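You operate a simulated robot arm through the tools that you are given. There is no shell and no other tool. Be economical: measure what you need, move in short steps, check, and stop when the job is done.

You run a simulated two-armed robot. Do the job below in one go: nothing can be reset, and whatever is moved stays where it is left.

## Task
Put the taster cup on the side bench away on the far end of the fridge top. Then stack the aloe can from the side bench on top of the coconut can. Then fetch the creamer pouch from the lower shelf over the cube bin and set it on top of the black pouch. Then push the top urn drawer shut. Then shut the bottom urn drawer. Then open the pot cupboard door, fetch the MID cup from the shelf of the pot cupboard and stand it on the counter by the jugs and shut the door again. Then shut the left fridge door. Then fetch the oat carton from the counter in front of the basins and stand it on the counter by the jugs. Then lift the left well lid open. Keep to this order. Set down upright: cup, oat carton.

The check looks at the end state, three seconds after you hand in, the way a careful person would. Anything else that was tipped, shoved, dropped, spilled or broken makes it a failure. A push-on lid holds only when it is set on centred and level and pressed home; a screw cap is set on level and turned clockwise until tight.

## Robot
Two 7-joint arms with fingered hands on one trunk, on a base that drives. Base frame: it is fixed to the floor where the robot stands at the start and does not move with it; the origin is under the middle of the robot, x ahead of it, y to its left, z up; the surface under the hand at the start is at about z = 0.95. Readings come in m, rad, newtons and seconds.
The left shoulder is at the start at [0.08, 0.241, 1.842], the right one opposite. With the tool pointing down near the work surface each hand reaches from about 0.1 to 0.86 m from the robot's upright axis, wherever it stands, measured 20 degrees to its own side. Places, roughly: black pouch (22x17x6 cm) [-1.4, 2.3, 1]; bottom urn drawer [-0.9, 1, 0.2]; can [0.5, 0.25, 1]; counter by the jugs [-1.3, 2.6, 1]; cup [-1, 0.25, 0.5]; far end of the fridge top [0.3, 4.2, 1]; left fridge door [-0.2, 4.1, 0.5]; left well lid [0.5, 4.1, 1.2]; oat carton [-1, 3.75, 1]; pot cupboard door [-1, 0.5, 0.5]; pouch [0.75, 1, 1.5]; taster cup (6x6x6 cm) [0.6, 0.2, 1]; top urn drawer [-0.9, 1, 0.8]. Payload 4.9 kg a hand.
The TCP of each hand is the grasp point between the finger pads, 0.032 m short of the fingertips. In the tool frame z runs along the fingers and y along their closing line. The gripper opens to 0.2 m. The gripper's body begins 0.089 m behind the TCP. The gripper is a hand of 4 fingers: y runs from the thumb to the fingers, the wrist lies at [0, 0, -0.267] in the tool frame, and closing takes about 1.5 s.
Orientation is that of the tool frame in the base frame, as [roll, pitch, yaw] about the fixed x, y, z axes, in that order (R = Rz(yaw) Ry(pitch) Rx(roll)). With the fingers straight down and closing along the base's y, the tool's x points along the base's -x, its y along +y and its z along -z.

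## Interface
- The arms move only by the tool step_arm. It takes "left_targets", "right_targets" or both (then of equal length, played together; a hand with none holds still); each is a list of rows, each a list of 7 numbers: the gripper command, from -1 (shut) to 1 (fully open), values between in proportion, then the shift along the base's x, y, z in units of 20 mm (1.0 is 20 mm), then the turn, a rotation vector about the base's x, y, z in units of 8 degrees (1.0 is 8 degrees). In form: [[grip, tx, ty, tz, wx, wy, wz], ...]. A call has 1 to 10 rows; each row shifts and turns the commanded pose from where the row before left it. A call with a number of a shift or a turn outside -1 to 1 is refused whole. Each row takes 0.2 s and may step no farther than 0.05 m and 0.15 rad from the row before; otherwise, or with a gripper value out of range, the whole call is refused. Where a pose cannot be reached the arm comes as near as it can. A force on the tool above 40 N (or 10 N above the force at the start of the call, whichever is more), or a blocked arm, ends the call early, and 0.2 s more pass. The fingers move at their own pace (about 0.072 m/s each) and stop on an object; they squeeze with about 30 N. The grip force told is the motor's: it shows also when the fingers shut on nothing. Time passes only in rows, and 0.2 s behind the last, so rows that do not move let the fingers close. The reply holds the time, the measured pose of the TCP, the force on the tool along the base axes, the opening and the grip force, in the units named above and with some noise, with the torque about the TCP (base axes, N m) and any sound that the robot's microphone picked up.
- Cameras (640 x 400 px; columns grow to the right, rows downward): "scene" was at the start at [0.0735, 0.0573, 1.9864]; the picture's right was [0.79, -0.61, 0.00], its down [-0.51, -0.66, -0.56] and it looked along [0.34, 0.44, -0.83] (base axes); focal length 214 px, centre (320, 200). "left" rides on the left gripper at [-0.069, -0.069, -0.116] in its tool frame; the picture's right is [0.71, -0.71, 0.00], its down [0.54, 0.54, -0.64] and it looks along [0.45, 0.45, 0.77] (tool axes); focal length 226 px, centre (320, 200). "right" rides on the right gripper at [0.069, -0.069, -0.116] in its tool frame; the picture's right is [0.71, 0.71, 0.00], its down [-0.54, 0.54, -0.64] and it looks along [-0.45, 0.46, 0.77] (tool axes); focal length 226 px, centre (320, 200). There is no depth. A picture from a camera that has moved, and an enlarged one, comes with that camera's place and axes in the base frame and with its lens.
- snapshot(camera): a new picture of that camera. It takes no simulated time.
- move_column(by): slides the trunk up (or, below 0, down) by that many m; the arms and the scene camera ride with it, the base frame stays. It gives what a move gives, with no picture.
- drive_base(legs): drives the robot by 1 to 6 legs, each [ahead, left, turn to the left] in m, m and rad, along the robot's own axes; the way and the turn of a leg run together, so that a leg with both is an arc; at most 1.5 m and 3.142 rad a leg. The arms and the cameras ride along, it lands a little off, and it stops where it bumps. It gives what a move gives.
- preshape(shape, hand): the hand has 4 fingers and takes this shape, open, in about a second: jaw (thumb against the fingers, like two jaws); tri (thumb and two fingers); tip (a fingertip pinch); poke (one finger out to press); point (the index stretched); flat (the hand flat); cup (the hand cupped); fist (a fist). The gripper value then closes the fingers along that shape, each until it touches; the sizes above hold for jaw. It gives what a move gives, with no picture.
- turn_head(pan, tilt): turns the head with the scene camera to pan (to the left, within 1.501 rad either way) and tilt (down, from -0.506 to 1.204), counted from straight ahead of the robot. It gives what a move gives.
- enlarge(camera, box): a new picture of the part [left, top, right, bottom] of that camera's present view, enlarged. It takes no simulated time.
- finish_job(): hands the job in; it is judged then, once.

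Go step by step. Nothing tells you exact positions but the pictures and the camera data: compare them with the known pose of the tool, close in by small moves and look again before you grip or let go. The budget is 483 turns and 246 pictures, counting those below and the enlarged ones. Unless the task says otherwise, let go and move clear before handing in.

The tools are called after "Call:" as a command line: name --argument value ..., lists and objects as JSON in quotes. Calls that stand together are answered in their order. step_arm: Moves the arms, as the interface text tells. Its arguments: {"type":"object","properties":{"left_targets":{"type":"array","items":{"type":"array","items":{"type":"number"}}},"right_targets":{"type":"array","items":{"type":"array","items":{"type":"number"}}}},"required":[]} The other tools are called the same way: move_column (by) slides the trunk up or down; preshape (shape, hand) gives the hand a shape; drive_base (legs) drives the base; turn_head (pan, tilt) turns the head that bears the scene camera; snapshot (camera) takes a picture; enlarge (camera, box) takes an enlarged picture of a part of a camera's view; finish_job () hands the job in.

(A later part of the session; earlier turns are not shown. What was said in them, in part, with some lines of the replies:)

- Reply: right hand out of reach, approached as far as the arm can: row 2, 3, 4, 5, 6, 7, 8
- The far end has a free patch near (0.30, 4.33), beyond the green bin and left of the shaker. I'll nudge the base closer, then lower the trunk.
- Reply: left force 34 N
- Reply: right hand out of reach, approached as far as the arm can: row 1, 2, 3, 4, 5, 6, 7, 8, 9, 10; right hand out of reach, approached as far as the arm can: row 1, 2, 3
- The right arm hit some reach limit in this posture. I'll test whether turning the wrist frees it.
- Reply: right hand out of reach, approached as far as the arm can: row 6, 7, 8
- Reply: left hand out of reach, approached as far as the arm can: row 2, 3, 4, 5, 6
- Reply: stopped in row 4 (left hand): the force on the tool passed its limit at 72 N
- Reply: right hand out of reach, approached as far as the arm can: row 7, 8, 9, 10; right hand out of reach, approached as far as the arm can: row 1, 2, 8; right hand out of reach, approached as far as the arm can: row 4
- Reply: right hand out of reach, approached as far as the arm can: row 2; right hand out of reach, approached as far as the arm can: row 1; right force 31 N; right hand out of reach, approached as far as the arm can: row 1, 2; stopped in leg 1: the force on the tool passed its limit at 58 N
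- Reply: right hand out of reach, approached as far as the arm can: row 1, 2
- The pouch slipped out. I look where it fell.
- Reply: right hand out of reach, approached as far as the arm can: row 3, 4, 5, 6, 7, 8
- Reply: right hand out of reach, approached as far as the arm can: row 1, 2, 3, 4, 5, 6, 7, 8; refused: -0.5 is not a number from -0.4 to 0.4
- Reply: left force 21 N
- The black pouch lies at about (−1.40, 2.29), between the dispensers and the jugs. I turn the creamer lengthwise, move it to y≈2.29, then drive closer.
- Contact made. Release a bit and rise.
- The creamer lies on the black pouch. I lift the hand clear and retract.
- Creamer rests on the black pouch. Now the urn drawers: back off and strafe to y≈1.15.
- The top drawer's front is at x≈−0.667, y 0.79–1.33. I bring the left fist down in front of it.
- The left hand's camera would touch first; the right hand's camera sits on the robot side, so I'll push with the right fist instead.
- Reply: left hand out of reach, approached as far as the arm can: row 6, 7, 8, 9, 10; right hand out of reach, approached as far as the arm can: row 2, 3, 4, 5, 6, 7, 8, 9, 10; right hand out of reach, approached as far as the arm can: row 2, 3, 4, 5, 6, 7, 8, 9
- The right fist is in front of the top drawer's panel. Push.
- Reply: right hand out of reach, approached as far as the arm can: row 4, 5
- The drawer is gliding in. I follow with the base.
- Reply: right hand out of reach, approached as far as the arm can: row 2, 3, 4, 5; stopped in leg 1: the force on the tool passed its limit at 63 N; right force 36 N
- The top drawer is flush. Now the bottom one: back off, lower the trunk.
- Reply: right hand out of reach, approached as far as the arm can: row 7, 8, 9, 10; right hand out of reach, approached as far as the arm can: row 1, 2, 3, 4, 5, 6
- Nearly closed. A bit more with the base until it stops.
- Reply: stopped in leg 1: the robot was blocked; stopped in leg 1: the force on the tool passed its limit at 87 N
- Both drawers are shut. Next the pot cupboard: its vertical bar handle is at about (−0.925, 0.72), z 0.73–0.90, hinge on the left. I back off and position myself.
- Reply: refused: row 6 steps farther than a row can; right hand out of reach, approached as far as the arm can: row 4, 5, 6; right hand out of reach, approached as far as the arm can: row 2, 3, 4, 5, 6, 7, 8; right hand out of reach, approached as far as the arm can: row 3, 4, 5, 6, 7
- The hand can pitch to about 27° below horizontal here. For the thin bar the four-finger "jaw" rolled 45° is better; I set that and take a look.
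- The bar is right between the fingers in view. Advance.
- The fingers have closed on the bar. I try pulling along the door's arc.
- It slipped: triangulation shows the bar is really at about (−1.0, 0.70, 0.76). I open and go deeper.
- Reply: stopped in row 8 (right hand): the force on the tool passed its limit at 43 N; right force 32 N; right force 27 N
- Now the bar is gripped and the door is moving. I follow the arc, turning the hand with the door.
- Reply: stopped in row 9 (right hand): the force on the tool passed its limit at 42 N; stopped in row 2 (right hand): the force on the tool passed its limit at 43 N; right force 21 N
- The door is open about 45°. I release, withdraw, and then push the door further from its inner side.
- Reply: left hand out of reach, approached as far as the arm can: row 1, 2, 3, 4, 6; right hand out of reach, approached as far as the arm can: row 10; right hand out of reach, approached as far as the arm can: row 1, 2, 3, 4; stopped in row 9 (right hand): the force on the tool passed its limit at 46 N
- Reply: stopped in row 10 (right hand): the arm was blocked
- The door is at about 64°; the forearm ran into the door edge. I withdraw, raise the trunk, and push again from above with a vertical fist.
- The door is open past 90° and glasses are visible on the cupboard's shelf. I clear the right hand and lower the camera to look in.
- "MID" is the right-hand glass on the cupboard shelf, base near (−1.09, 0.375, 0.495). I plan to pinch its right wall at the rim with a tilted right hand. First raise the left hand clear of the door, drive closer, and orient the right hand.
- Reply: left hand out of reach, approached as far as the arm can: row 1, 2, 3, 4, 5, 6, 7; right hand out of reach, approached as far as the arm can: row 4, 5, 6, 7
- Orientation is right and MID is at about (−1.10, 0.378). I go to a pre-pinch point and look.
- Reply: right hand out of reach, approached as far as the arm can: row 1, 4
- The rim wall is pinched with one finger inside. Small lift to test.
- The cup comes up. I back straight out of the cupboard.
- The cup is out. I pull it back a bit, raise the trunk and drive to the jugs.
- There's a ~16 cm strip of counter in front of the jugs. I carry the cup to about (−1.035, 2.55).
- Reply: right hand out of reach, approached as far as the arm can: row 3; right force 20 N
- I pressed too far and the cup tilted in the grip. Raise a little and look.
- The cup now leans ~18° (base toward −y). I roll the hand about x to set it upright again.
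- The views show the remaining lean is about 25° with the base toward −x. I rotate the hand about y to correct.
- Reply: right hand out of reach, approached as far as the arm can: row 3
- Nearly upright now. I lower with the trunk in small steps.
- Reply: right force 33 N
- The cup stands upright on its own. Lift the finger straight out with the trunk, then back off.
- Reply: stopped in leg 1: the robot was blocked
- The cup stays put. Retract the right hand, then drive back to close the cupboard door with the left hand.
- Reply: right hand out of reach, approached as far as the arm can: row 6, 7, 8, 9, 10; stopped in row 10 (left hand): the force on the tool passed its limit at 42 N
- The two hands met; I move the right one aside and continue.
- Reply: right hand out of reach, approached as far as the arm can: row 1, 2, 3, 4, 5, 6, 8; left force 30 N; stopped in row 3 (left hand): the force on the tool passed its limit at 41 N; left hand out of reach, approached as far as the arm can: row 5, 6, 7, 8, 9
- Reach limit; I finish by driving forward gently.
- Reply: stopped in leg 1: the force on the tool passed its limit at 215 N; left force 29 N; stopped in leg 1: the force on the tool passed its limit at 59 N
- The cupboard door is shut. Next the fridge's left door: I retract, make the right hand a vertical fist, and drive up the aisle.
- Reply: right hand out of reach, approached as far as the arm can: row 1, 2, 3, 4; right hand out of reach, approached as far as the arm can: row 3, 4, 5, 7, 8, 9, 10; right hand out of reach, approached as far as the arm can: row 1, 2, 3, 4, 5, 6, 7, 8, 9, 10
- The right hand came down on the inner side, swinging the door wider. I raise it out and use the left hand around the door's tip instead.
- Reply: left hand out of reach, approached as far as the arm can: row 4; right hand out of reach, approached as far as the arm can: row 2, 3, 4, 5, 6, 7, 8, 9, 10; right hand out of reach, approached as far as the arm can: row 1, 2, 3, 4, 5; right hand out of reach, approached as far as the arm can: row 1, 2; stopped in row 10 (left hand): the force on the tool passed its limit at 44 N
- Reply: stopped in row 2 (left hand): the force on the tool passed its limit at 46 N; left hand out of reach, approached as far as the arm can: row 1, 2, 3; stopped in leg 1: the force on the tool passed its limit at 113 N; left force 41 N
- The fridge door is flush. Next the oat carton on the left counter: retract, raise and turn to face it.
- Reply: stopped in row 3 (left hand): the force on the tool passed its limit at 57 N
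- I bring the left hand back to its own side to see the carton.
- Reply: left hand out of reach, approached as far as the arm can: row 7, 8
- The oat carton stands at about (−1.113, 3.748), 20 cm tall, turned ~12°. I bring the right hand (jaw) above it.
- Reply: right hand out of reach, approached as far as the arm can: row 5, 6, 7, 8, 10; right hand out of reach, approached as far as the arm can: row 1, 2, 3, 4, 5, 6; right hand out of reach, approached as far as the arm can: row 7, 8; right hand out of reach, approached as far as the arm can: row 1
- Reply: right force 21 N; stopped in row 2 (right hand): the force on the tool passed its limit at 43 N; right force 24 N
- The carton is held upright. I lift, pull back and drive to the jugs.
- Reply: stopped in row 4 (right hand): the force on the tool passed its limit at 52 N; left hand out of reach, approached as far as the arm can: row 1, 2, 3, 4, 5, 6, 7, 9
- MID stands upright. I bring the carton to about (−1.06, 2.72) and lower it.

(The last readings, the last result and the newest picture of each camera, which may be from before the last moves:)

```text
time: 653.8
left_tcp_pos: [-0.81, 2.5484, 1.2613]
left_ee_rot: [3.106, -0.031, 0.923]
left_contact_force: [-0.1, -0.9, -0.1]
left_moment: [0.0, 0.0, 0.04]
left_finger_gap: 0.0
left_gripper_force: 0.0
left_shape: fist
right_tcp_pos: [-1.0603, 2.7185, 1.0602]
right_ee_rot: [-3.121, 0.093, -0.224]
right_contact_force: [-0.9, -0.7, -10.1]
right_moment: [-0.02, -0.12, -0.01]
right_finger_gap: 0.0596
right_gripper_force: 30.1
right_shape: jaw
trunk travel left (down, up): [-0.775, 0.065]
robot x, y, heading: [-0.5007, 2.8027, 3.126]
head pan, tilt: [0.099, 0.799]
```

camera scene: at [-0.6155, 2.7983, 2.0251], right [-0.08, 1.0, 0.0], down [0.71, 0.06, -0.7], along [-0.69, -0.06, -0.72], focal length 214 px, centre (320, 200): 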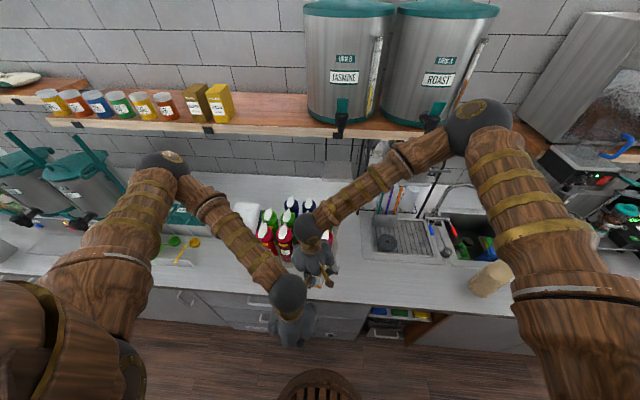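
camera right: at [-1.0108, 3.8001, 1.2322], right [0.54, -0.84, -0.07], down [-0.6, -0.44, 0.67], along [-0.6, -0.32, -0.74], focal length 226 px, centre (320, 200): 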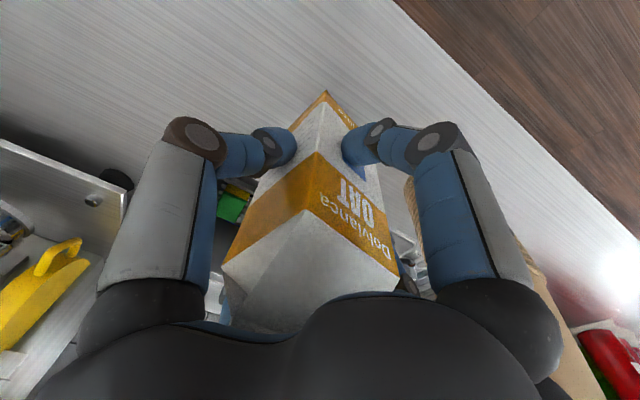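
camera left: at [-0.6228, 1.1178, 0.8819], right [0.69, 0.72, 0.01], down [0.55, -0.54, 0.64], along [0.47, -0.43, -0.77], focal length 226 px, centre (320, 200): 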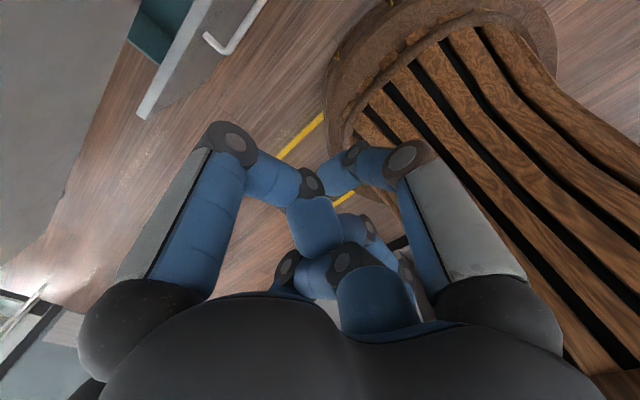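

Call:
step_arm --right_targets '[[-1, 0, 0, -0.15, 0, 0, 0], [-1, 0, 0, -0.15, 0, 0, 0]]'

Call:
step_arm --right_targets '[[-1, 0, 0, -0.1, 0, 0, 0]]'

```text
time: 654.4
left_tcp_pos: [-0.8095, 2.5487, 1.2624]
left_ee_rot: [3.105, -0.029, 0.923]
left_contact_force: [-0.4, 0.3, 0.9]
left_moment: [-0.01, 0.0, 0.01]
left_finger_gap: 0.0002
left_gripper_force: 0.1
left_shape: fist
right_tcp_pos: [-1.06, 2.7195, 1.0561]
right_ee_rot: [-3.123, 0.093, -0.228]
right_contact_force: [-1.3, 0.5, 4.5]
right_moment: [0.1, -0.22, 0.04]
right_finger_gap: 0.0599
right_gripper_force: 30.2
right_shape: jaw
trunk travel left (down, up): [-0.775, 0.065]
robot x, y, heading: [-0.5006, 2.8056, 3.13]
head pan, tilt: [0.099, 0.799]
```

```text
time: 654.8
left_tcp_pos: [-0.8077, 2.5504, 1.2628]
left_ee_rot: [3.11, -0.031, 0.922]
left_contact_force: [0.1, -0.6, 0.1]
left_moment: [-0.01, 0.0, 0.0]
left_finger_gap: 0.0
left_gripper_force: 0.1
left_shape: fist
right_tcp_pos: [-1.06, 2.7208, 1.0556]
right_ee_rot: [-3.124, 0.098, -0.225]
right_contact_force: [-6.7, 2.5, 22.1]
right_moment: [0.12, -0.3, 0.15]
right_finger_gap: 0.0603
right_gripper_force: 30.8
right_shape: jaw
trunk travel left (down, up): [-0.775, 0.065]
robot x, y, heading: [-0.4984, 2.7994, 3.123]
head pan, tilt: [0.099, 0.799]
```

Contact. I ease up, open slightly and lift off.

Call:
step_arm --right_targets '[[-1, 0, 0, 0.1, 0, 0, 0], [-0.2, 0, 0, 0, 0, 0, 0], [0, 0, 0, 0, 0, 0, 0], [0.05, 0, 0, 0, 0, 0, 0], [0.05, 0, 0, 0, 0, 0, 0], [0.05, 0, 0, 0.5, 0, 0, 0], [0.05, 0, 0, 1, 0, 0, 0], [0.05, 0, 0, 1, 0, 0, 0], [0.05, 0, 0, 1, 0, 0, 0], [0.05, 0, 0, 1, 0, 0, 0]]'

Call:
step_arm --right_targets '[[0.05, 0, 0, 1, 0, 0, 0], [0.05, 0, 0, 1, 0, 0, 0], [0.05, 0, 0, 1, 0, 0, 0], [0.05, 0, 0, 1, 0, 0, 0], [0.05, 0, 0, 1, 0, 0, 0], [0.05, 0, 0, 1, 0, 0, 0], [0.05, 0, 0, 1, 0, 0, 0], [0.05, 1, 0, 1, 0, 0, 0], [0.05, 1, 0, 1, 0, 0, 0], [0.05, 1, 0, 0, 0, 0, 0]]'

Call:
drive_base --legs '[[-0.22, 0, 0]]'

Call:
enlarge --camera "scene" --box '[180, 140, 400, 300]'

```text
time: 657.0
left_tcp_pos: [-0.8081, 2.5494, 1.2616]
left_ee_rot: [3.106, -0.033, 0.923]
left_contact_force: [-0.6, 0.3, 0.1]
left_moment: [-0.02, -0.01, 0.03]
left_finger_gap: 0.0002
left_gripper_force: 0.1
left_shape: fist
right_tcp_pos: [-1.0597, 2.7192, 1.1435]
right_ee_rot: [-3.122, 0.093, -0.225]
right_contact_force: [0.0, 0.3, -0.2]
right_moment: [0.01, 0.02, 0.0]
right_finger_gap: 0.1046
right_gripper_force: 0.1
right_shape: jaw
trunk travel left (down, up): [-0.775, 0.065]
robot x, y, heading: [-0.5046, 2.8031, 3.127]
head pan, tilt: [0.099, 0.799]
```

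```text
time: 659.1
left_tcp_pos: [-0.8095, 2.5484, 1.2626]
left_ee_rot: [3.107, -0.032, 0.923]
left_contact_force: [0.1, 0.5, 0.4]
left_moment: [0.04, -0.04, -0.04]
left_finger_gap: 0.0002
left_gripper_force: 0.0
left_shape: fist
right_tcp_pos: [-0.9986, 2.7182, 1.3261]
right_ee_rot: [-3.121, 0.095, -0.225]
right_contact_force: [0.0, 0.5, 0.8]
right_moment: [0.05, -0.01, -0.03]
right_finger_gap: 0.1048
right_gripper_force: 0.0
right_shape: jaw
trunk travel left (down, up): [-0.775, 0.065]
robot x, y, heading: [-0.5025, 2.8046, 3.125]
head pan, tilt: [0.099, 0.799]
```

```text
time: 660.9
left_tcp_pos: [-0.5935, 2.5465, 1.259]
left_ee_rot: [3.103, -0.032, 0.922]
left_contact_force: [0.0, -0.9, -0.8]
left_moment: [-0.02, -0.07, -0.01]
left_finger_gap: 0.0
left_gripper_force: 0.0
left_shape: fist
right_tcp_pos: [-0.7828, 2.7153, 1.3228]
right_ee_rot: [-3.12, 0.087, -0.226]
right_contact_force: [-1.0, 0.7, 0.4]
right_moment: [0.0, -0.08, -0.01]
right_finger_gap: 0.1049
right_gripper_force: 0.0
right_shape: jaw
trunk travel left (down, up): [-0.775, 0.065]
robot x, y, heading: [-0.2813, 2.7994, 3.121]
head pan, tilt: [0.099, 0.799]
```

```text
2.50 times, centred on (290, 220) of scene
camera zoom: at [-0.401, 2.7926, 2.0246], right [-0.08, 1.0, 0.0], down [0.72, 0.06, -0.69], along [-0.69, -0.06, -0.72], focal length 536 px, centre (395, 150)
```

zoom: 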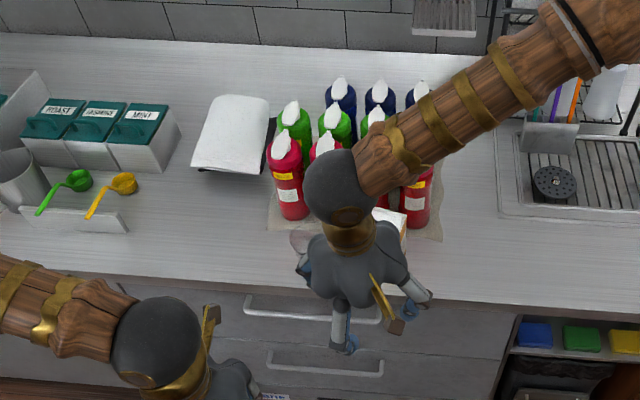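

The carton is set down. Last: the left well lid. I raise both hands, drive up the aisle and turn to face the fridge.

Call:
step_arm --left_targets '[[-1, 0, 0, 1, 0, 0, 0], [-1, 0, 0, 1, 0, 0, 0], [-1, 0, 0, 1, 0, 0, 0], [-1, 0, 0, 1, 0, 0, 0], [-1, 0, 0, 1, 0, 0, 0], [-1, 0, 0, 1, 0, 0, 0], [-1, 0, 0, 1, 0, 0, 0], [-1, 0, 0, 1, 0, 0, 0], [-1, 0, 0, 1, 0, 0, 0], [-1, 0, 0, 1, 0, 0, 0]]' --right_targets '[[0, 0, 0, 1, 0, 0, 0], [0, 0, 0, 1, 0, 0, 0], [0, 0, 0, 1, 0, 0, 0], [0, 0, 0, 1, 0, 0, 0], [0, 0, 0, 1, 0, 0, 0], [0, 0, 0, 1, 0, 0, 0], [0, 0, 0, 1, 0, 0, 0], [0, 0, 0, 1, 0, 0, 0], [0, 0, 0, 1, 0, 0, 0], [0, 0, 0, 1, 0, 0, 0]]'

Call:
drive_base --legs '[[0.17, 0, 0], [0, -0.5, 0], [0, -0.45, 0], [0, 0, -1.56], [0, 0, -1.56]]'

Call:
turn_head --pan 0.3 --tilt 0.7

Call:
snapshot --camera "scene"

```text
time: 663.0
left_tcp_pos: [-0.6699, 2.5412, 1.4122]
left_ee_rot: [3.104, -0.033, 0.923]
left_contact_force: [0.1, -0.1, 0.1]
left_moment: [-0.01, -0.01, 0.03]
left_finger_gap: 0.0
left_gripper_force: 0.0
left_shape: fist
left hand out of reach, approached as far as the arm can: row 1, 2, 3, 4, 5, 6, 7, 8, 9, 10
right_tcp_pos: [-0.7763, 2.7165, 1.5242]
right_ee_rot: [-3.12, 0.092, -0.224]
right_contact_force: [0.9, 0.3, -0.5]
right_moment: [-0.02, -0.02, 0.03]
right_finger_gap: 0.1005
right_gripper_force: 0.1
right_shape: jaw
trunk travel left (down, up): [-0.775, 0.065]
robot x, y, heading: [-0.2822, 2.7991, 3.125]
head pan, tilt: [0.099, 0.799]
```

```text
time: 677.0
left_tcp_pos: [-0.0292, 3.9685, 1.4114]
left_ee_rot: [3.106, -0.033, -2.273]
left_contact_force: [0.3, 0.4, 0.2]
left_moment: [-0.01, 0.01, -0.03]
left_finger_gap: 0.0004
left_gripper_force: 0.0
left_shape: fist
right_tcp_pos: [0.0683, 3.7883, 1.5237]
right_ee_rot: [-3.121, 0.096, 2.863]
right_contact_force: [0.6, 1.1, 0.4]
right_moment: [0.0, 0.01, 0.01]
right_finger_gap: 0.1003
right_gripper_force: 0.0
right_shape: jaw
trunk travel left (down, up): [-0.775, 0.065]
robot x, y, heading: [-0.4315, 3.7303, -0.07]
head pan, tilt: [0.099, 0.799]
```

```text
time: 677.8
left_tcp_pos: [-0.029, 3.967, 1.4125]
left_ee_rot: [3.105, -0.032, -2.272]
left_contact_force: [0.8, -0.4, -0.7]
left_moment: [-0.01, 0.01, -0.03]
left_finger_gap: 0.0
left_gripper_force: 0.1
left_shape: fist
right_tcp_pos: [0.0684, 3.7872, 1.525]
right_ee_rot: [-3.12, 0.096, 2.862]
right_contact_force: [0.9, -0.1, -0.2]
right_moment: [-0.04, -0.02, 0.01]
right_finger_gap: 0.1006
right_gripper_force: 0.2
right_shape: jaw
trunk travel left (down, up): [-0.775, 0.065]
robot x, y, heading: [-0.4325, 3.7297, -0.067]
head pan, tilt: [0.3, 0.7]
```

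```text
16 pictures are left
camera scene: at [-0.3178, 3.7495, 2.0334], right [0.23, -0.97, 0.0], down [-0.63, -0.15, -0.76], along [0.74, 0.17, -0.64], focal length 214 px, centre (320, 200)
```

scene: 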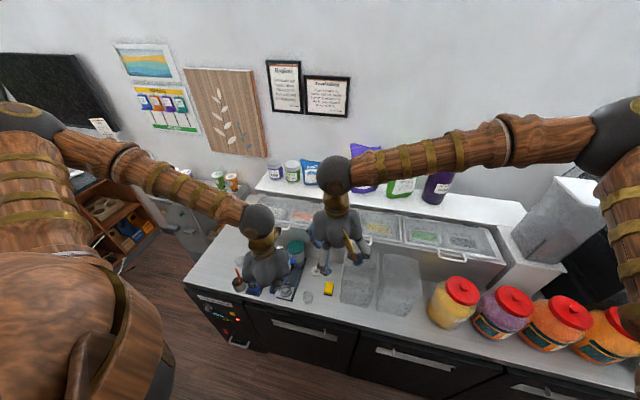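

Fridge doors look shut. I move closer, open the left hand and tilt it toward the lid handle at about (0.424, 4.155, 1.165).

Call:
drive_base --legs '[[0.14, 0.11, 0.05]]'

Call:
preshape --hand "left" --shape "jaw"

Call:
step_arm --left_targets '[[0.2, 0.3, 0.2, 0, 0, -1, 0], [0.2, 0.3, 0.2, 0, 0, -1, 0], [0.2, 0.3, 0.2, 0, 0, -1, 0], [0.2, 0.3, 0.2, 0, 0, -1, 0], [0.2, 0.3, 0.2, 0, 0, -1, 0], [0.2, 0.3, 0.2, 0, 0, -1, 0], [0.2, 0.3, 0.2, 0, 0, 0, 0]]' --right_targets '[[0, -1, -0.5, 0, 0, 0, 0], [0, -1, -0.5, 0, 0, 0, 0], [0, -1, -0.5, 0, 0, 0, 0], [0, -1, -0.5, 0, 0, 0, 0], [0, -1, -0.5, 0, 0, 0, 0], [0, -1, -0.5, 0, 0, 0, 0], [0, -1, -0.5, 0, 0, 0, 0]]'

Call:
move_column --by -0.15

Call:
turn_head --pan 0.25 --tilt 0.65

Call:
snapshot --camera "scene"

```text
time: 679.3
left_tcp_pos: [0.103, 4.0861, 1.4144]
left_ee_rot: [3.103, -0.03, -2.225]
left_contact_force: [-0.3, -1.1, 0.4]
left_moment: [0.04, 0.0, 0.03]
left_finger_gap: 0.0001
left_gripper_force: 0.1
left_shape: fist
right_tcp_pos: [0.2087, 3.9104, 1.5259]
right_ee_rot: [-3.123, 0.097, 2.911]
right_contact_force: [-0.3, 0.8, 0.3]
right_moment: [-0.02, 0.01, -0.04]
right_finger_gap: 0.1004
right_gripper_force: 0.0
right_shape: jaw
trunk travel left (down, up): [-0.775, 0.065]
robot x, y, heading: [-0.2834, 3.8327, -0.026]
head pan, tilt: [0.3, 0.7]
```

```text
time: 680.2
left_tcp_pos: [0.1054, 4.0899, 1.4122]
left_ee_rot: [3.103, -0.034, -2.222]
left_contact_force: [-0.5, -1.0, 0.1]
left_moment: [-0.03, -0.02, -0.01]
left_finger_gap: 0.1999
left_gripper_force: 0.2
left_shape: jaw
right_tcp_pos: [0.2127, 3.9135, 1.524]
right_ee_rot: [-3.122, 0.095, 2.911]
right_contact_force: [-0.1, -0.3, 0.2]
right_moment: [0.01, -0.04, -0.01]
right_finger_gap: 0.1005
right_gripper_force: 0.2
right_shape: jaw
trunk travel left (down, up): [-0.775, 0.065]
robot x, y, heading: [-0.28, 3.8351, -0.023]
head pan, tilt: [0.3, 0.7]
```

```text
time: 681.8
left_tcp_pos: [0.2478, 4.1265, 1.3724]
left_ee_rot: [-2.542, 0.403, -2.103]
left_contact_force: [0.2, -0.4, -0.9]
left_moment: [-0.02, -0.02, 0.01]
left_finger_gap: 0.1201
left_gripper_force: 0.1
left_shape: jaw
left hand out of reach, approached as far as the arm can: row 1, 2, 3, 4, 5, 6
right_tcp_pos: [0.0715, 3.8439, 1.5262]
right_ee_rot: [-3.119, 0.096, 2.912]
right_contact_force: [0.0, 1.0, 0.3]
right_moment: [0.04, 0.04, -0.03]
right_finger_gap: 0.1003
right_gripper_force: 0.1
right_shape: jaw
trunk travel left (down, up): [-0.775, 0.065]
robot x, y, heading: [-0.2864, 3.8342, -0.017]
head pan, tilt: [0.3, 0.7]
```

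```text
time: 683.5
left_tcp_pos: [0.2477, 4.1263, 1.2234]
left_ee_rot: [-2.545, 0.401, -2.104]
left_contact_force: [-0.3, -0.1, 0.8]
left_moment: [-0.02, 0.01, 0.01]
left_finger_gap: 0.12
left_gripper_force: 0.2
left_shape: jaw
right_tcp_pos: [0.0713, 3.8438, 1.3753]
right_ee_rot: [-3.12, 0.094, 2.911]
right_contact_force: [0.1, 0.5, -0.7]
right_moment: [-0.02, 0.0, 0.0]
right_finger_gap: 0.1004
right_gripper_force: 0.1
right_shape: jaw
trunk travel left (down, up): [-0.625, 0.215]
robot x, y, heading: [-0.2801, 3.8344, -0.019]
head pan, tilt: [0.3, 0.7]
```

```text
time: 684.1
left_tcp_pos: [0.2471, 4.1275, 1.2223]
left_ee_rot: [-2.545, 0.402, -2.104]
left_contact_force: [0.6, -1.1, 0.2]
left_moment: [0.05, -0.01, 0.02]
left_finger_gap: 0.12
left_gripper_force: 0.0
left_shape: jaw
right_tcp_pos: [0.0718, 3.8447, 1.3746]
right_ee_rot: [-3.12, 0.095, 2.911]
right_contact_force: [-0.2, -0.7, -0.6]
right_moment: [0.0, 0.02, 0.02]
right_finger_gap: 0.1002
right_gripper_force: 0.1
right_shape: jaw
trunk travel left (down, up): [-0.625, 0.215]
robot x, y, heading: [-0.2828, 3.8283, -0.018]
head pan, tilt: [0.25, 0.649]
```

```text
15 pictures are left
camera scene: at [-0.1694, 3.8537, 1.8878], right [0.23, -0.97, 0.0], down [-0.59, -0.14, -0.8], along [0.78, 0.18, -0.6], focal length 214 px, centre (320, 200)
```

scene: 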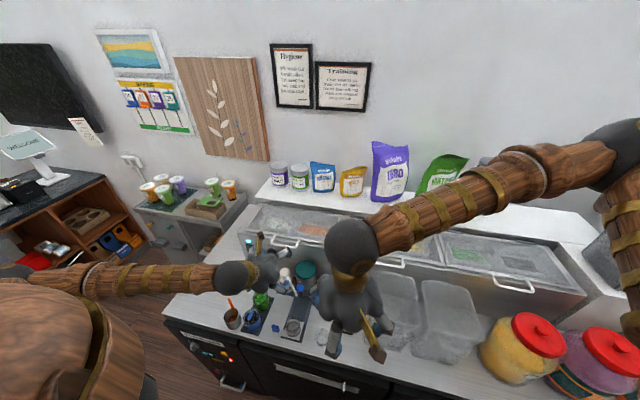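

Call:
step_arm --left_targets '[[0.2, 0.95, 0.23, 0, 0, 0, 0], [0.2, 0.95, 0.23, 0, 0, 0, 0], [0.2, 0.95, 0.23, 0, 0, 0, 0], [0.2, 0.95, 0.23, -0.2, 0, 0, 0], [0.2, 0.95, 0.23, -0.2, 0, 0, 0], [0.2, 0.9, 0.23, -0.2, 0, 0, 0]]'

Call:
snapshot --camera "left"

```text
time: 685.5
left_tcp_pos: [0.3612, 4.1529, 1.209]
left_ee_rot: [-2.545, 0.402, -2.104]
left_contact_force: [-0.3, 0.7, 0.8]
left_moment: [0.02, 0.0, 0.0]
left_finger_gap: 0.1202
left_gripper_force: 0.1
left_shape: jaw
right_tcp_pos: [0.0733, 3.8445, 1.3746]
right_ee_rot: [-3.122, 0.091, 2.912]
right_contact_force: [0.7, 0.0, -1.0]
right_moment: [0.03, 0.01, 0.0]
right_finger_gap: 0.1004
right_gripper_force: 0.1
right_shape: jaw
trunk travel left (down, up): [-0.625, 0.215]
robot x, y, heading: [-0.2801, 3.8344, -0.022]
head pan, tilt: [0.25, 0.649]
```

```text
14 pictures are left
camera left: at [0.3615, 4.1664, 1.3604], right [0.09, -0.99, 0.09], down [-1.0, -0.09, 0.0], along [0.01, -0.09, -1.0], focal length 226 px, centre (320, 200)
```

left: 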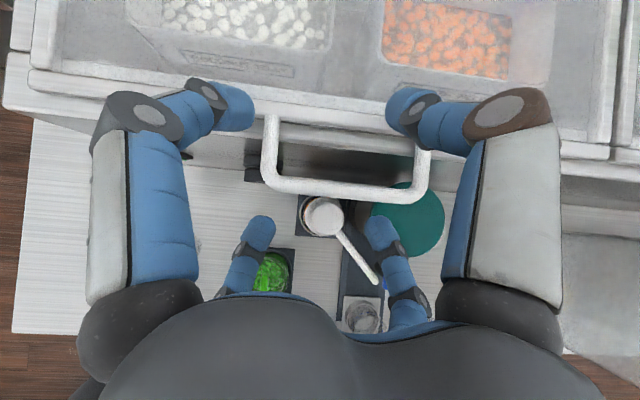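

The D-shaped handle is clearly visible: bar at about (0.374, 4.124), 8 cm in front of the lid edge. I lower onto it and close.

Call:
step_arm --left_targets '[[0.2, 0.2, -0.5, -0.7, 0, 0, 0], [0.2, 0.2, -0.5, -0.7, 0, 0, 0], [0.2, 0.2, -0.4, -0.7, 0, 0, 0]]'

Call:
snapshot --camera "left"

```text
time: 686.3
left_tcp_pos: [0.3703, 4.1313, 1.1866]
left_ee_rot: [-2.524, 0.41, -2.096]
left_contact_force: [-14.5, -0.2, 27.4]
left_moment: [-0.33, -1.96, -0.47]
left_finger_gap: 0.1189
left_gripper_force: 0.1
left_shape: jaw
right_tcp_pos: [0.068, 3.8449, 1.3764]
right_ee_rot: [-3.121, 0.095, 2.913]
right_contact_force: [-0.4, 0.2, -0.4]
right_moment: [-0.02, 0.01, 0.04]
right_finger_gap: 0.1
right_gripper_force: 0.0
right_shape: jaw
trunk travel left (down, up): [-0.625, 0.215]
robot x, y, heading: [-0.283, 3.8364, -0.018]
head pan, tilt: [0.25, 0.649]
stopped in row 3 (left hand): the force on the tool passed its limit at 46 N (the readings are from after the stop); the commanded pose is now the measured one
```

```text
13 pictures are left
camera left: at [0.3665, 4.1451, 1.3367], right [0.09, -0.99, 0.09], down [-1.0, -0.09, -0.02], along [0.03, -0.09, -1.0], focal length 226 px, centre (320, 200)
```

left: 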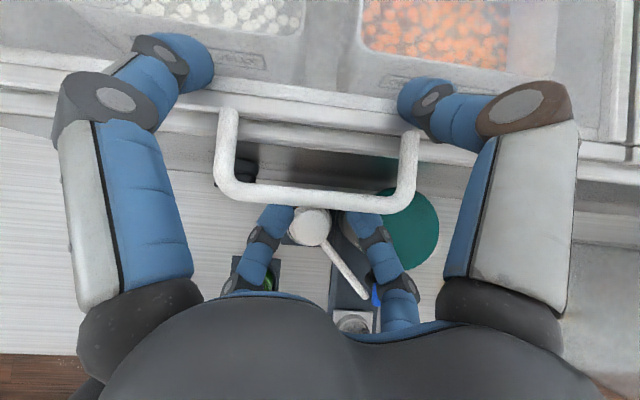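

The bar turns out to be higher (z≈1.23), i.e. already inside my claw above the fingertips. I close the fingers under it and lift along the lid's arc.

Call:
step_arm --left_targets '[[0, -0.2, 0.2, 0.2, 0, 0, 0], [-0.4, 0, 0, 0, 0, 0, 0], [-0.8, 0, 0, 0, 0, 0, 0], [-1, 0, 0, 0, 0, 0, 0], [-1, 0, 0, 0, 0, 0, 0], [-1, 0, 0, 0, 0, 0, 0], [-1, 0, 0, 0, 0, 0, 0]]'

Call:
step_arm --left_targets '[[-1, 0, 0, 0.7, 0, 0, 0], [-1, 0, 0, 1, 0, 0, 0], [-1, 0, 0, 1, 0, 0, 0], [-1, 0, 0, 1, 0, 0, 0], [-1, 0.1, 0, 1, 0, 0, 0], [-1, 0.15, 0, 1, 0, 0, 0]]'

Call:
snapshot --camera "left"

```text
time: 687.9
left_tcp_pos: [0.3682, 4.1367, 1.1888]
left_ee_rot: [-2.53, 0.413, -2.094]
left_contact_force: [8.3, 0.1, 30.1]
left_moment: [0.18, -3.81, 0.79]
left_finger_gap: 0.0851
left_gripper_force: 30.1
left_shape: jaw
right_tcp_pos: [0.0686, 3.8424, 1.3752]
right_ee_rot: [-3.121, 0.096, 2.91]
right_contact_force: [0.0, -0.1, 1.3]
right_moment: [-0.01, 0.02, 0.01]
right_finger_gap: 0.1003
right_gripper_force: 0.1
right_shape: jaw
trunk travel left (down, up): [-0.625, 0.215]
robot x, y, heading: [-0.2858, 3.8336, -0.019]
head pan, tilt: [0.25, 0.649]
```

```text
time: 689.3
left_tcp_pos: [0.3778, 4.1369, 1.2954]
left_ee_rot: [-2.538, 0.404, -2.1]
left_contact_force: [11.2, -2.2, -7.6]
left_moment: [0.02, 0.35, -0.27]
left_finger_gap: 0.0507
left_gripper_force: 30.4
left_shape: jaw
right_tcp_pos: [0.0772, 3.8438, 1.3734]
right_ee_rot: [-3.119, 0.09, 2.913]
right_contact_force: [0.5, -0.2, 0.4]
right_moment: [-0.02, 0.03, -0.03]
right_finger_gap: 0.1004
right_gripper_force: 0.0
right_shape: jaw
trunk travel left (down, up): [-0.625, 0.215]
robot x, y, heading: [-0.2886, 3.8337, -0.021]
head pan, tilt: [0.25, 0.649]
```

```text
12 pictures are left
camera left: at [0.3761, 4.1502, 1.4466], right [0.1, -0.99, 0.09], down [-1.0, -0.1, -0.01], along [0.02, -0.09, -1.0], focal length 226 px, centre (320, 200)
```

left: 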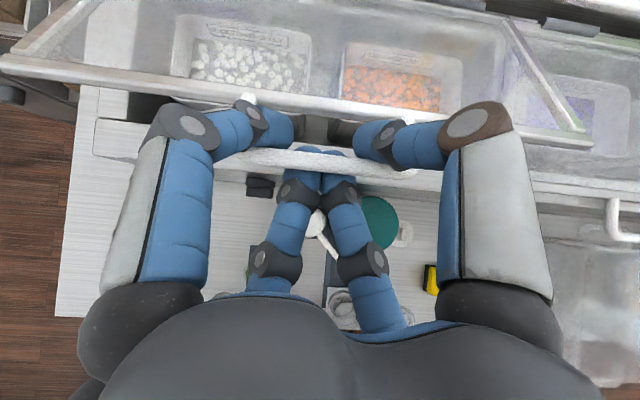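

The lid is rising with the hand. I continue along the arc.

Call:
step_arm --left_targets '[[-1, 0.35, 0, 1, 0, 0, 0], [-1, 0.35, 0, 1, 0, 0, 0], [-1, 0.35, 0, 1, 0, 0, 0], [-1, 0.4, 0, 1, 0, 0, 0], [-1, 0.5, 0, 1, 0, 0, 0], [-1, 0.5, 0, 1, 0, 0, 0], [-1, 0.6, 0, 1, 0, 0, 0], [-1, 0.7, 0, 0.9, 0, 0, 0], [-1, 0.8, 0, 0.9, 0, 0, 0]]'

Call:
snapshot --camera "scene"

```text
time: 690.0
left_tcp_pos: [0.3994, 4.136, 1.3401]
left_ee_rot: [-2.544, 0.402, -2.099]
left_contact_force: [32.2, 1.5, -27.1]
left_moment: [-0.27, 1.13, -0.35]
left_finger_gap: 0.0513
left_gripper_force: 30.1
left_shape: jaw
right_tcp_pos: [0.0781, 3.8446, 1.3725]
right_ee_rot: [-3.119, 0.089, 2.91]
right_contact_force: [-0.8, -0.1, -0.9]
right_moment: [0.03, -0.04, 0.02]
right_finger_gap: 0.1006
right_gripper_force: 0.1
right_shape: jaw
trunk travel left (down, up): [-0.625, 0.215]
robot x, y, heading: [-0.283, 3.8336, -0.025]
head pan, tilt: [0.25, 0.649]
stopped in row 3 (left hand): the force on the tool passed its limit at 42 N (the readings are from after the stop); the commanded pose is now the measured one
```

```text
11 pictures are left
camera scene: at [-0.1597, 3.8545, 1.887], right [0.23, -0.97, 0.0], down [-0.59, -0.14, -0.79], along [0.77, 0.18, -0.61], focal length 214 px, centre (320, 200)
```

scene: 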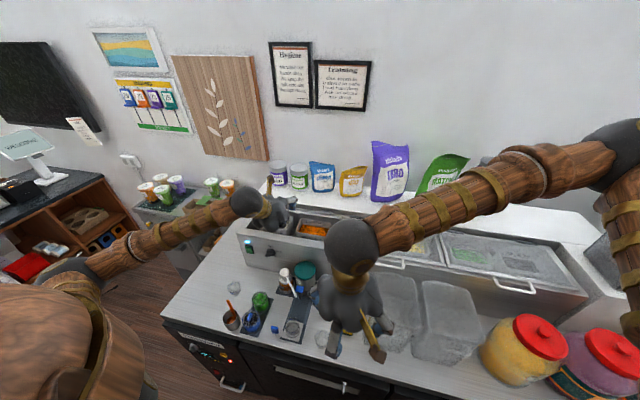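

Call:
step_arm --left_targets '[[-1, 0.9, 0, -0.1, 0, 0, 0], [-1, 0.7, 0, 0.6, 0, 0, 0], [-1, 0.7, 0, 0.6, 0, 0, 0], [-1, 0.8, 0, 0.6, 0, 0, 0], [-1, 0.8, 0, 0.6, 0, 0, 0], [-1, 0.8, 0, 0.5, 0, 0, 0]]'

Call:
step_arm --left_targets '[[-1, 0.8, 0, 0.5, 0, 0, 0], [-1, 0.8, 0, 0.5, 0, 0, 0], [-1, 0.9, 0, 0.4, 0, 0, 0], [-1, 0.9, 0, 0.4, 0, 0, 0], [-1, 0.9, 0, 0.3, 0, 0, 0]]'

Call:
snapshot --camera "scene"

```text
time: 691.4
left_tcp_pos: [0.4877, 4.1355, 1.4004]
left_ee_rot: [-2.538, 0.404, -2.1]
left_contact_force: [4.4, 0.2, -9.7]
left_moment: [-0.12, 0.39, -0.22]
left_finger_gap: 0.0506
left_gripper_force: 30.2
left_shape: jaw
right_tcp_pos: [0.0755, 3.8452, 1.3737]
right_ee_rot: [-3.121, 0.09, 2.912]
right_contact_force: [0.2, 0.7, -0.2]
right_moment: [0.01, 0.01, 0.0]
right_finger_gap: 0.1005
right_gripper_force: 0.1
right_shape: jaw
trunk travel left (down, up): [-0.625, 0.215]
robot x, y, heading: [-0.2883, 3.8326, -0.024]
head pan, tilt: [0.25, 0.649]
```

```text
time: 692.6
left_tcp_pos: [0.5777, 4.1353, 1.4351]
left_ee_rot: [-2.546, 0.401, -2.101]
left_contact_force: [3.5, -0.1, -35.5]
left_moment: [-0.31, 0.77, -0.17]
left_finger_gap: 0.0517
left_gripper_force: 30.3
left_shape: jaw
right_tcp_pos: [0.0779, 3.8463, 1.3728]
right_ee_rot: [-3.119, 0.089, 2.911]
right_contact_force: [0.3, 1.2, -0.1]
right_moment: [0.01, 0.01, 0.06]
right_finger_gap: 0.1005
right_gripper_force: 0.1
right_shape: jaw
trunk travel left (down, up): [-0.625, 0.215]
robot x, y, heading: [-0.2836, 3.8337, -0.023]
head pan, tilt: [0.25, 0.649]
```

```text
10 pictures are left
camera scene: at [-0.1603, 3.8552, 1.8869], right [0.23, -0.97, 0.0], down [-0.59, -0.14, -0.79], along [0.77, 0.18, -0.61], focal length 214 px, centre (320, 200)
```

scene: 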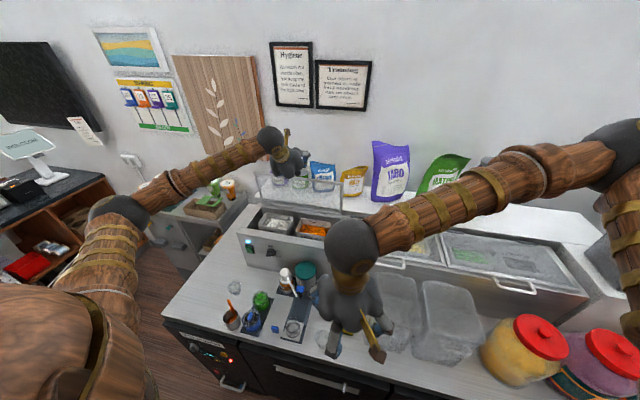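

The lid is at roughly 77°. I carry it a little past vertical.

Call:
step_arm --left_targets '[[-1, 0.9, 0, -0.1, 0, 0, 0], [-1, 0.9, 0, 0, 0, 0, 0], [-1, 0.9, 0, 0, 0, 0, 0], [-1, 0.7, 0, -0.1, 0, 0, 0]]'

Call:
enlarge --camera "scene" --box '[220, 100, 420, 260]'

```text
time: 693.6
left_tcp_pos: [0.6413, 4.1374, 1.4336]
left_ee_rot: [-2.542, 0.404, -2.099]
left_contact_force: [-7.6, -2.5, -36.0]
left_moment: [-0.27, 0.73, -0.13]
left_finger_gap: 0.0516
left_gripper_force: 29.8
left_shape: jaw
right_tcp_pos: [0.0748, 3.8449, 1.3754]
right_ee_rot: [-3.12, 0.092, 2.911]
right_contact_force: [-1.1, -0.4, 0.2]
right_moment: [-0.02, 0.01, 0.01]
right_finger_gap: 0.1005
right_gripper_force: 0.1
right_shape: jaw
trunk travel left (down, up): [-0.625, 0.215]
robot x, y, heading: [-0.284, 3.8304, -0.017]
head pan, tilt: [0.25, 0.649]
```

```text
2.50 times, centred on (320, 180) of scene
camera zoom: at [-0.1663, 3.8549, 1.8875], right [0.23, -0.97, 0.0], down [-0.59, -0.14, -0.8], along [0.77, 0.18, -0.61], focal length 536 px, centre (320, 250)
```

zoom: 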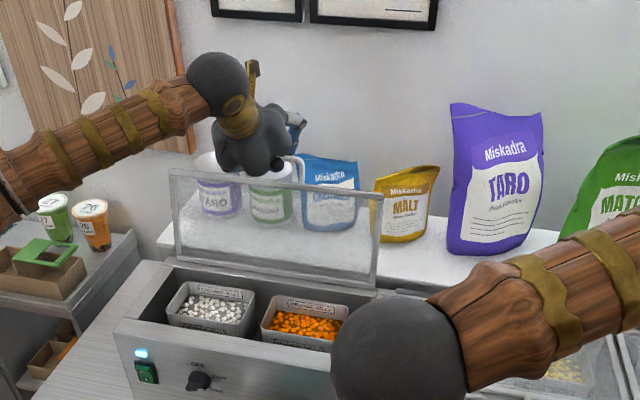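

Call:
step_arm --left_targets '[[-1, 0.3, 0, -0.5, 0, 0, 0], [-0.4, 0, 0, 0, 0, 0, 0], [0, 0, 0, 0, 0, 0, 0], [0.2, 0, 0, 0, 0, 0, 0], [0.3, 0, 0, 0, 0, 0, 0], [0.3, 0, 0, 0, 0, 0, 0]]'

Call:
snapshot --camera "left"

```text
time: 695.0
left_tcp_pos: [0.6461, 4.1355, 1.4281]
left_ee_rot: [-2.538, 0.404, -2.099]
left_contact_force: [-1.0, 0.5, -0.2]
left_moment: [-0.03, -0.02, -0.02]
left_finger_gap: 0.129
left_gripper_force: 0.0
left_shape: jaw
right_tcp_pos: [0.0718, 3.8449, 1.3754]
right_ee_rot: [-3.121, 0.092, 2.91]
right_contact_force: [1.0, -0.7, 0.0]
right_moment: [0.0, -0.01, -0.03]
right_finger_gap: 0.1004
right_gripper_force: 0.1
right_shape: jaw
trunk travel left (down, up): [-0.625, 0.215]
robot x, y, heading: [-0.2833, 3.8349, -0.023]
head pan, tilt: [0.25, 0.649]
```

```text
8 pictures are left
camera left: at [0.6435, 4.1482, 1.5788], right [0.1, -0.99, 0.09], down [-1.0, -0.1, -0.01], along [0.02, -0.09, -1.0], focal length 226 px, centre (320, 200)
```

left: 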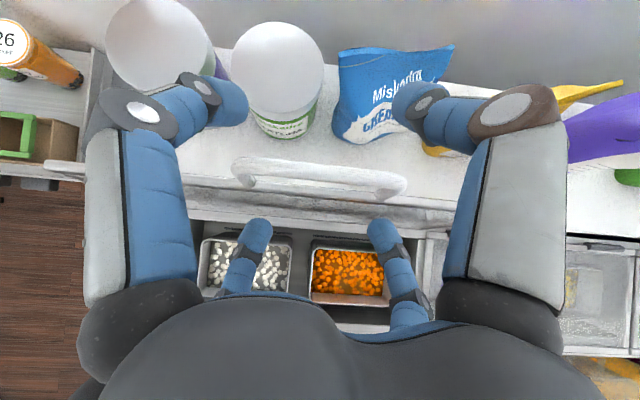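

The lid leans just past vertical and rests without force. I lift the hand straight up with the trunk, then retreat.

Call:
move_column --by 0.15

Call:
snapshot --camera "left"

```text
time: 696.8
left_tcp_pos: [0.6452, 4.1352, 1.5776]
left_ee_rot: [-2.536, 0.405, -2.098]
left_contact_force: [0.4, 0.2, -0.2]
left_moment: [0.03, 0.0, -0.01]
left_finger_gap: 0.1296
left_gripper_force: 0.0
left_shape: jaw
right_tcp_pos: [0.0717, 3.8451, 1.5249]
right_ee_rot: [-3.12, 0.092, 2.911]
right_contact_force: [-0.3, -0.2, 1.2]
right_moment: [-0.01, -0.03, -0.03]
right_finger_gap: 0.1004
right_gripper_force: 0.1
right_shape: jaw
trunk travel left (down, up): [-0.775, 0.065]
robot x, y, heading: [-0.2809, 3.8354, -0.022]
head pan, tilt: [0.25, 0.649]
```

```text
7 pictures are left
camera left: at [0.6431, 4.149, 1.7287], right [0.1, -0.99, 0.09], down [-1.0, -0.1, -0.01], along [0.02, -0.09, -1.0], focal length 226 px, centre (320, 200)
```

left: 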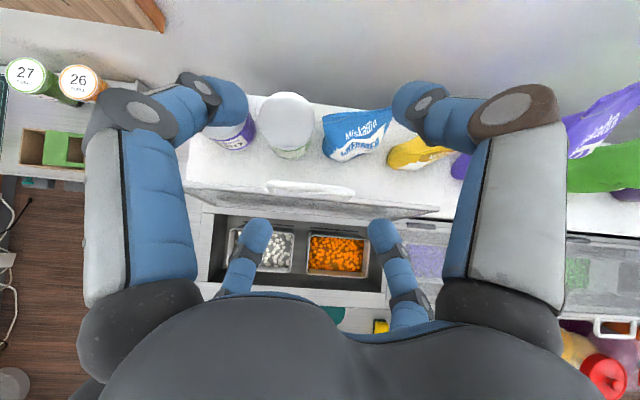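

Call:
step_arm --left_targets '[[0.3, -1, 0, 0.2, 0, 0, 0], [0.3, -1, 0, 0.2, 0, 0, 0], [0.3, -1, 0, 0.2, 0, 0, 0], [0.3, -1, 0, 0, 0, 0, 0], [0.3, -1, 0, 0, 0, 0, 0], [0.3, -1, 0, 0, 0, 0, 0], [0.3, -1, 0, 0, 0, 0, 0], [0.3, -1, 0, 0, 0, 0, 0], [0.3, -1, 0, 0, 0, 0, 0], [0.3, -1, 0, 0, 0, 0, 0]]'

Call:
step_arm --left_targets '[[0.3, -1, 0, 0, 0, 0, 0], [0.3, -1, 0, 0, 0, 0, 0], [0.3, -1, 0, 0, 0, 0, 0], [0.3, -1, 0, 0, 0, 0, 0], [0.3, -1, 0, 0, 0, 0, 0], [0.3, -1, 0, 0, 0, 0, 0], [0.3, -1, 0, 0, 0, 0, 0], [0.3, -1, 0, 0, 0, 0, 0]]'

Call:
drive_base --legs '[[-0.2, 0, 0]]'

Call:
snapshot --camera "scene"

```text
time: 699.0
left_tcp_pos: [0.4437, 4.1349, 1.5902]
left_ee_rot: [-2.536, 0.405, -2.098]
left_contact_force: [-0.1, 0.6, 0.3]
left_moment: [0.02, -0.02, 0.0]
left_finger_gap: 0.1294
left_gripper_force: 0.1
left_shape: jaw
right_tcp_pos: [0.0706, 3.845, 1.5258]
right_ee_rot: [-3.12, 0.096, 2.911]
right_contact_force: [0.3, -0.1, -0.6]
right_moment: [0.03, -0.06, 0.02]
right_finger_gap: 0.1003
right_gripper_force: 0.1
right_shape: jaw
trunk travel left (down, up): [-0.775, 0.065]
robot x, y, heading: [-0.2836, 3.8341, -0.022]
head pan, tilt: [0.25, 0.649]
```

```text
time: 700.8
left_tcp_pos: [0.2943, 4.1348, 1.5907]
left_ee_rot: [-2.536, 0.405, -2.097]
left_contact_force: [0.1, -0.3, -0.2]
left_moment: [-0.03, 0.0, -0.01]
left_finger_gap: 0.1293
left_gripper_force: 0.0
left_shape: jaw
left hand out of reach, approached as far as the arm can: row 8
right_tcp_pos: [0.0718, 3.8451, 1.5248]
right_ee_rot: [-3.12, 0.094, 2.91]
right_contact_force: [0.3, 0.2, 0.0]
right_moment: [0.0, 0.01, -0.02]
right_finger_gap: 0.1004
right_gripper_force: 0.0
right_shape: jaw
trunk travel left (down, up): [-0.775, 0.065]
robot x, y, heading: [-0.2847, 3.8308, -0.019]
head pan, tilt: [0.25, 0.649]
```

```text
time: 702.4
left_tcp_pos: [0.0993, 4.138, 1.5878]
left_ee_rot: [-2.542, 0.402, -2.101]
left_contact_force: [0.9, 0.2, 0.0]
left_moment: [0.02, 0.06, 0.0]
left_finger_gap: 0.1291
left_gripper_force: 0.1
left_shape: jaw
right_tcp_pos: [-0.1238, 3.8488, 1.5237]
right_ee_rot: [-3.121, 0.09, 2.91]
right_contact_force: [0.3, -0.7, 0.4]
right_moment: [0.02, 0.06, 0.0]
right_finger_gap: 0.1003
right_gripper_force: 0.0
right_shape: jaw
trunk travel left (down, up): [-0.775, 0.065]
robot x, y, heading: [-0.4854, 3.8351, -0.018]
head pan, tilt: [0.25, 0.649]
```

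```text
6 pictures are left
camera scene: at [-0.3645, 3.858, 2.0373], right [0.22, -0.97, 0.0], down [-0.59, -0.14, -0.79], along [0.77, 0.18, -0.61], focal length 214 px, centre (320, 200)
```

scene: 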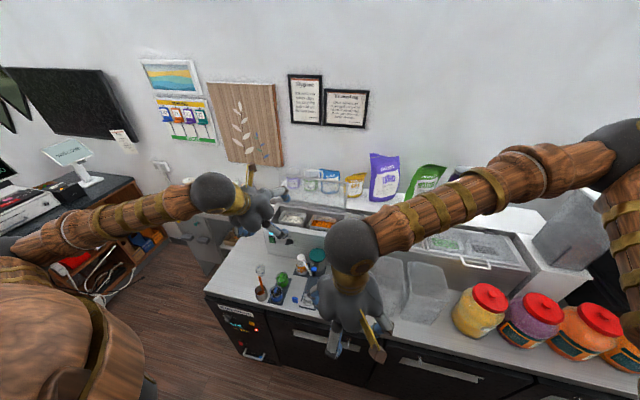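

Call:
enlarge --camera "scene" --box '[190, 150, 450, 390]'

```text
1.67 times, centred on (320, 270) of scene
camera zoom: at [-0.3645, 3.858, 2.0373], right [0.22, -0.97, 0.0], down [-0.59, -0.14, -0.79], along [0.77, 0.18, -0.61], focal length 358 px, centre (320, 83)
```

zoom: 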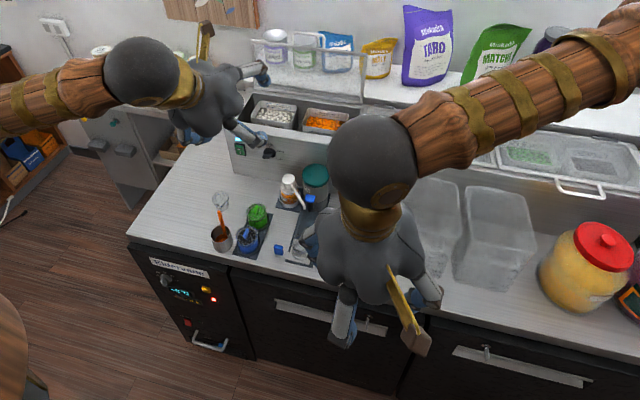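

Call:
step_arm --right_targets '[[0, -0.5, -1, 0, 0, 0, -0.5], [0, -0.5, -1, 0, 0, 0, -0.5], [0, -0.5, -1, 0, 0, 0, -0.5], [0, -0.5, -1, 0, 0, 0, -0.5], [0, -0.5, -1, 0, 0, 0, -0.5], [0, -0.5, -1, 0, 0, 0, -0.5], [0, 0, -1, 0, 0, 0, -0.5], [0, 0, -1, 0, 0, 0, -0.5], [0, 0, -1, 0, 0, 0, 0], [0, 0, -1, 0, 0, 0, 0]]'

Call:
turn_head --pan 0.1 --tilt 1.0

Call:
enlarge --camera "scene" --box '[180, 100, 420, 280]'

```text
time: 704.6
left_tcp_pos: [0.0922, 4.1377, 1.5913]
left_ee_rot: [-2.538, 0.404, -2.1]
left_contact_force: [-0.1, -0.1, 0.8]
left_moment: [-0.02, 0.0, -0.04]
left_finger_gap: 0.1297
left_gripper_force: 0.0
left_shape: jaw
right_tcp_pos: [-0.1046, 3.708, 1.5383]
right_ee_rot: [-3.118, 0.089, 2.351]
right_contact_force: [0.5, -1.7, -0.4]
right_moment: [0.06, 0.01, 0.01]
right_finger_gap: 0.1005
right_gripper_force: 0.0
right_shape: jaw
right hand out of reach, approached as far as the arm can: row 3, 4, 5, 6, 7, 8, 9, 10
trunk travel left (down, up): [-0.775, 0.065]
robot x, y, heading: [-0.4855, 3.8387, -0.022]
head pan, tilt: [0.25, 0.649]
```

```text
time: 705.4
left_tcp_pos: [0.093, 4.1371, 1.5911]
left_ee_rot: [-2.537, 0.405, -2.102]
left_contact_force: [-0.6, -0.1, 0.6]
left_moment: [0.02, 0.01, 0.01]
left_finger_gap: 0.1296
left_gripper_force: 0.1
left_shape: jaw
right_tcp_pos: [-0.1038, 3.7098, 1.5372]
right_ee_rot: [-3.116, 0.093, 2.352]
right_contact_force: [-0.9, -0.1, 0.6]
right_moment: [0.0, -0.01, -0.01]
right_finger_gap: 0.1005
right_gripper_force: 0.2
right_shape: jaw
trunk travel left (down, up): [-0.775, 0.065]
robot x, y, heading: [-0.4867, 3.8364, -0.023]
head pan, tilt: [0.099, 1.0]
```

```text
2.22 times, centred on (300, 190) of scene
camera zoom: at [-0.3862, 3.8429, 2.0101], right [0.08, -1.0, 0.0], down [-0.84, -0.06, -0.54], along [0.54, 0.04, -0.84], focal length 477 px, centre (364, 222)
```

zoom: 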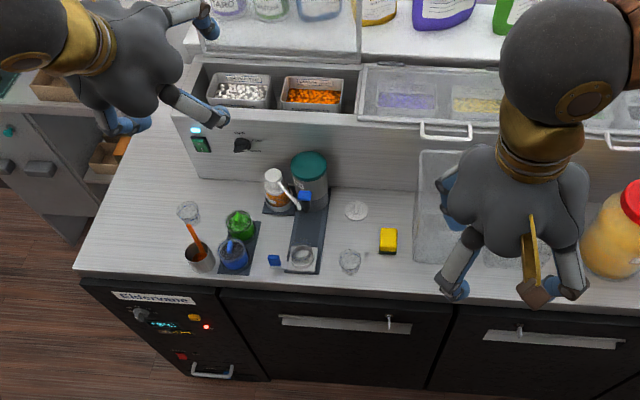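

Everything at the fridge looks right. I turn to check the carton and cup by the jugs.

Call:
drive_base --legs '[[0, 0, -1.6]]'

Call:
turn_head --pan -0.5 --tilt 0.55

Call:
snapshot --camera "scene"

```text
time: 709.7
left_tcp_pos: [-0.2139, 3.246, 1.5908]
left_ee_rot: [-2.537, 0.405, 2.565]
left_contact_force: [-0.5, -0.5, -0.5]
left_moment: [0.0, 0.02, -0.02]
left_finger_gap: 0.1293
left_gripper_force: 0.1
left_shape: jaw
right_tcp_pos: [-0.6325, 3.4628, 1.5381]
right_ee_rot: [-3.116, 0.094, 0.733]
right_contact_force: [0.6, 0.2, -0.4]
right_moment: [0.0, -0.03, -0.03]
right_finger_gap: 0.1002
right_gripper_force: 0.1
right_shape: jaw
trunk travel left (down, up): [-0.775, 0.065]
robot x, y, heading: [-0.4895, 3.8381, -1.642]
head pan, tilt: [0.099, 1.0]
```

```text
time: 710.7
left_tcp_pos: [-0.2133, 3.2451, 1.5897]
left_ee_rot: [-2.536, 0.405, 2.566]
left_contact_force: [0.4, 0.1, 0.8]
left_moment: [0.01, 0.02, -0.04]
left_finger_gap: 0.1293
left_gripper_force: 0.1
left_shape: jaw
right_tcp_pos: [-0.6315, 3.463, 1.538]
right_ee_rot: [-3.118, 0.093, 0.732]
right_contact_force: [-0.4, 0.0, -0.2]
right_moment: [0.03, -0.01, 0.0]
right_finger_gap: 0.1005
right_gripper_force: 0.0
right_shape: jaw
trunk travel left (down, up): [-0.775, 0.065]
robot x, y, heading: [-0.489, 3.8354, -1.635]
head pan, tilt: [-0.499, 0.55]
```

```text
3 pictures are left
camera scene: at [-0.5367, 3.733, 2.0465], right [-0.84, 0.54, 0.0], down [0.28, 0.44, -0.85], along [-0.46, -0.72, -0.52], focal length 214 px, centre (320, 200)
```

scene: 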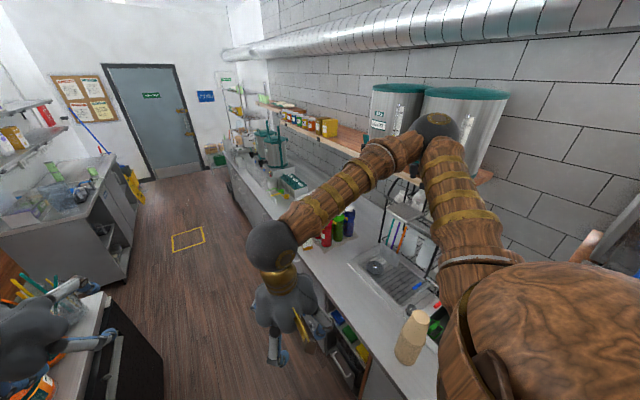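

Call:
step_arm --right_targets '[[0, 1, 0.5, 0, 0, 0, 0], [0, 1, 0.5, 0, 0, 0, 0], [0, 1, 0.5, 0, 0, 0, 0], [0, 1, 0.5, 0, 0, 0, 0], [0, 1, 0, 0, 0, 0, 0], [0, 1, 0, 0, 0, 0, 0], [0, 1, 0, 0, 0, 0, 0]]'

Call:
enlarge --camera "scene" --box '[230, 170, 390, 290]'

```text
time: 712.3
left_tcp_pos: [-0.2123, 3.2448, 1.5903]
left_ee_rot: [-2.534, 0.403, 2.564]
left_contact_force: [0.7, 0.0, 0.1]
left_moment: [0.0, -0.01, 0.0]
left_finger_gap: 0.1294
left_gripper_force: 0.0
left_shape: jaw
right_tcp_pos: [-0.4891, 3.5031, 1.5375]
right_ee_rot: [-3.118, 0.093, 0.733]
right_contact_force: [0.7, 0.3, -0.2]
right_moment: [-0.03, 0.05, 0.02]
right_finger_gap: 0.1004
right_gripper_force: 0.1
right_shape: jaw
trunk travel left (down, up): [-0.775, 0.065]
robot x, y, heading: [-0.4886, 3.8359, -1.639]
head pan, tilt: [-0.499, 0.55]
```

```text
3.33 times, centred on (310, 230) of scene
camera zoom: at [-0.5344, 3.7326, 2.0466], right [-0.84, 0.54, 0.0], down [0.28, 0.44, -0.85], along [-0.46, -0.72, -0.52], focal length 715 px, centre (353, 100)
```

zoom: 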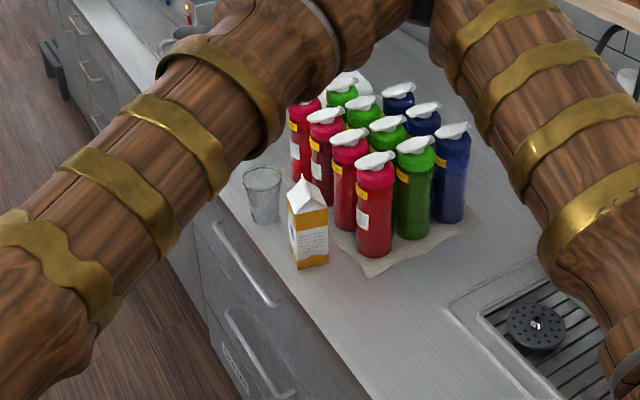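

The cup and the oat carton both stand upright by the jugs, and the hands are clear. I hand the job in.

Call:
finish_job

```text
The job is handed in.
```

The job is handed in, and all nine steps were done in the order you gave.

- **Creamer pouch:** it slipped from the grip on the way off the shelf and fell to the floor. I picked it up and laid it flat on the black pouch; it was still in place the last time I checked.
- **Checked at the end:** in my last pictures the fridge doors looked flush, and the left well lid stood open just past vertical. The taster cup was standing on the fridge top. The MID cup and oat carton stood upright on the counter by the jugs.
- **Checked when done:** the aloe can on the coconut can, both urn drawers and the pot cupboard door were confirmed as I finished each one. I did not look at them closely again.
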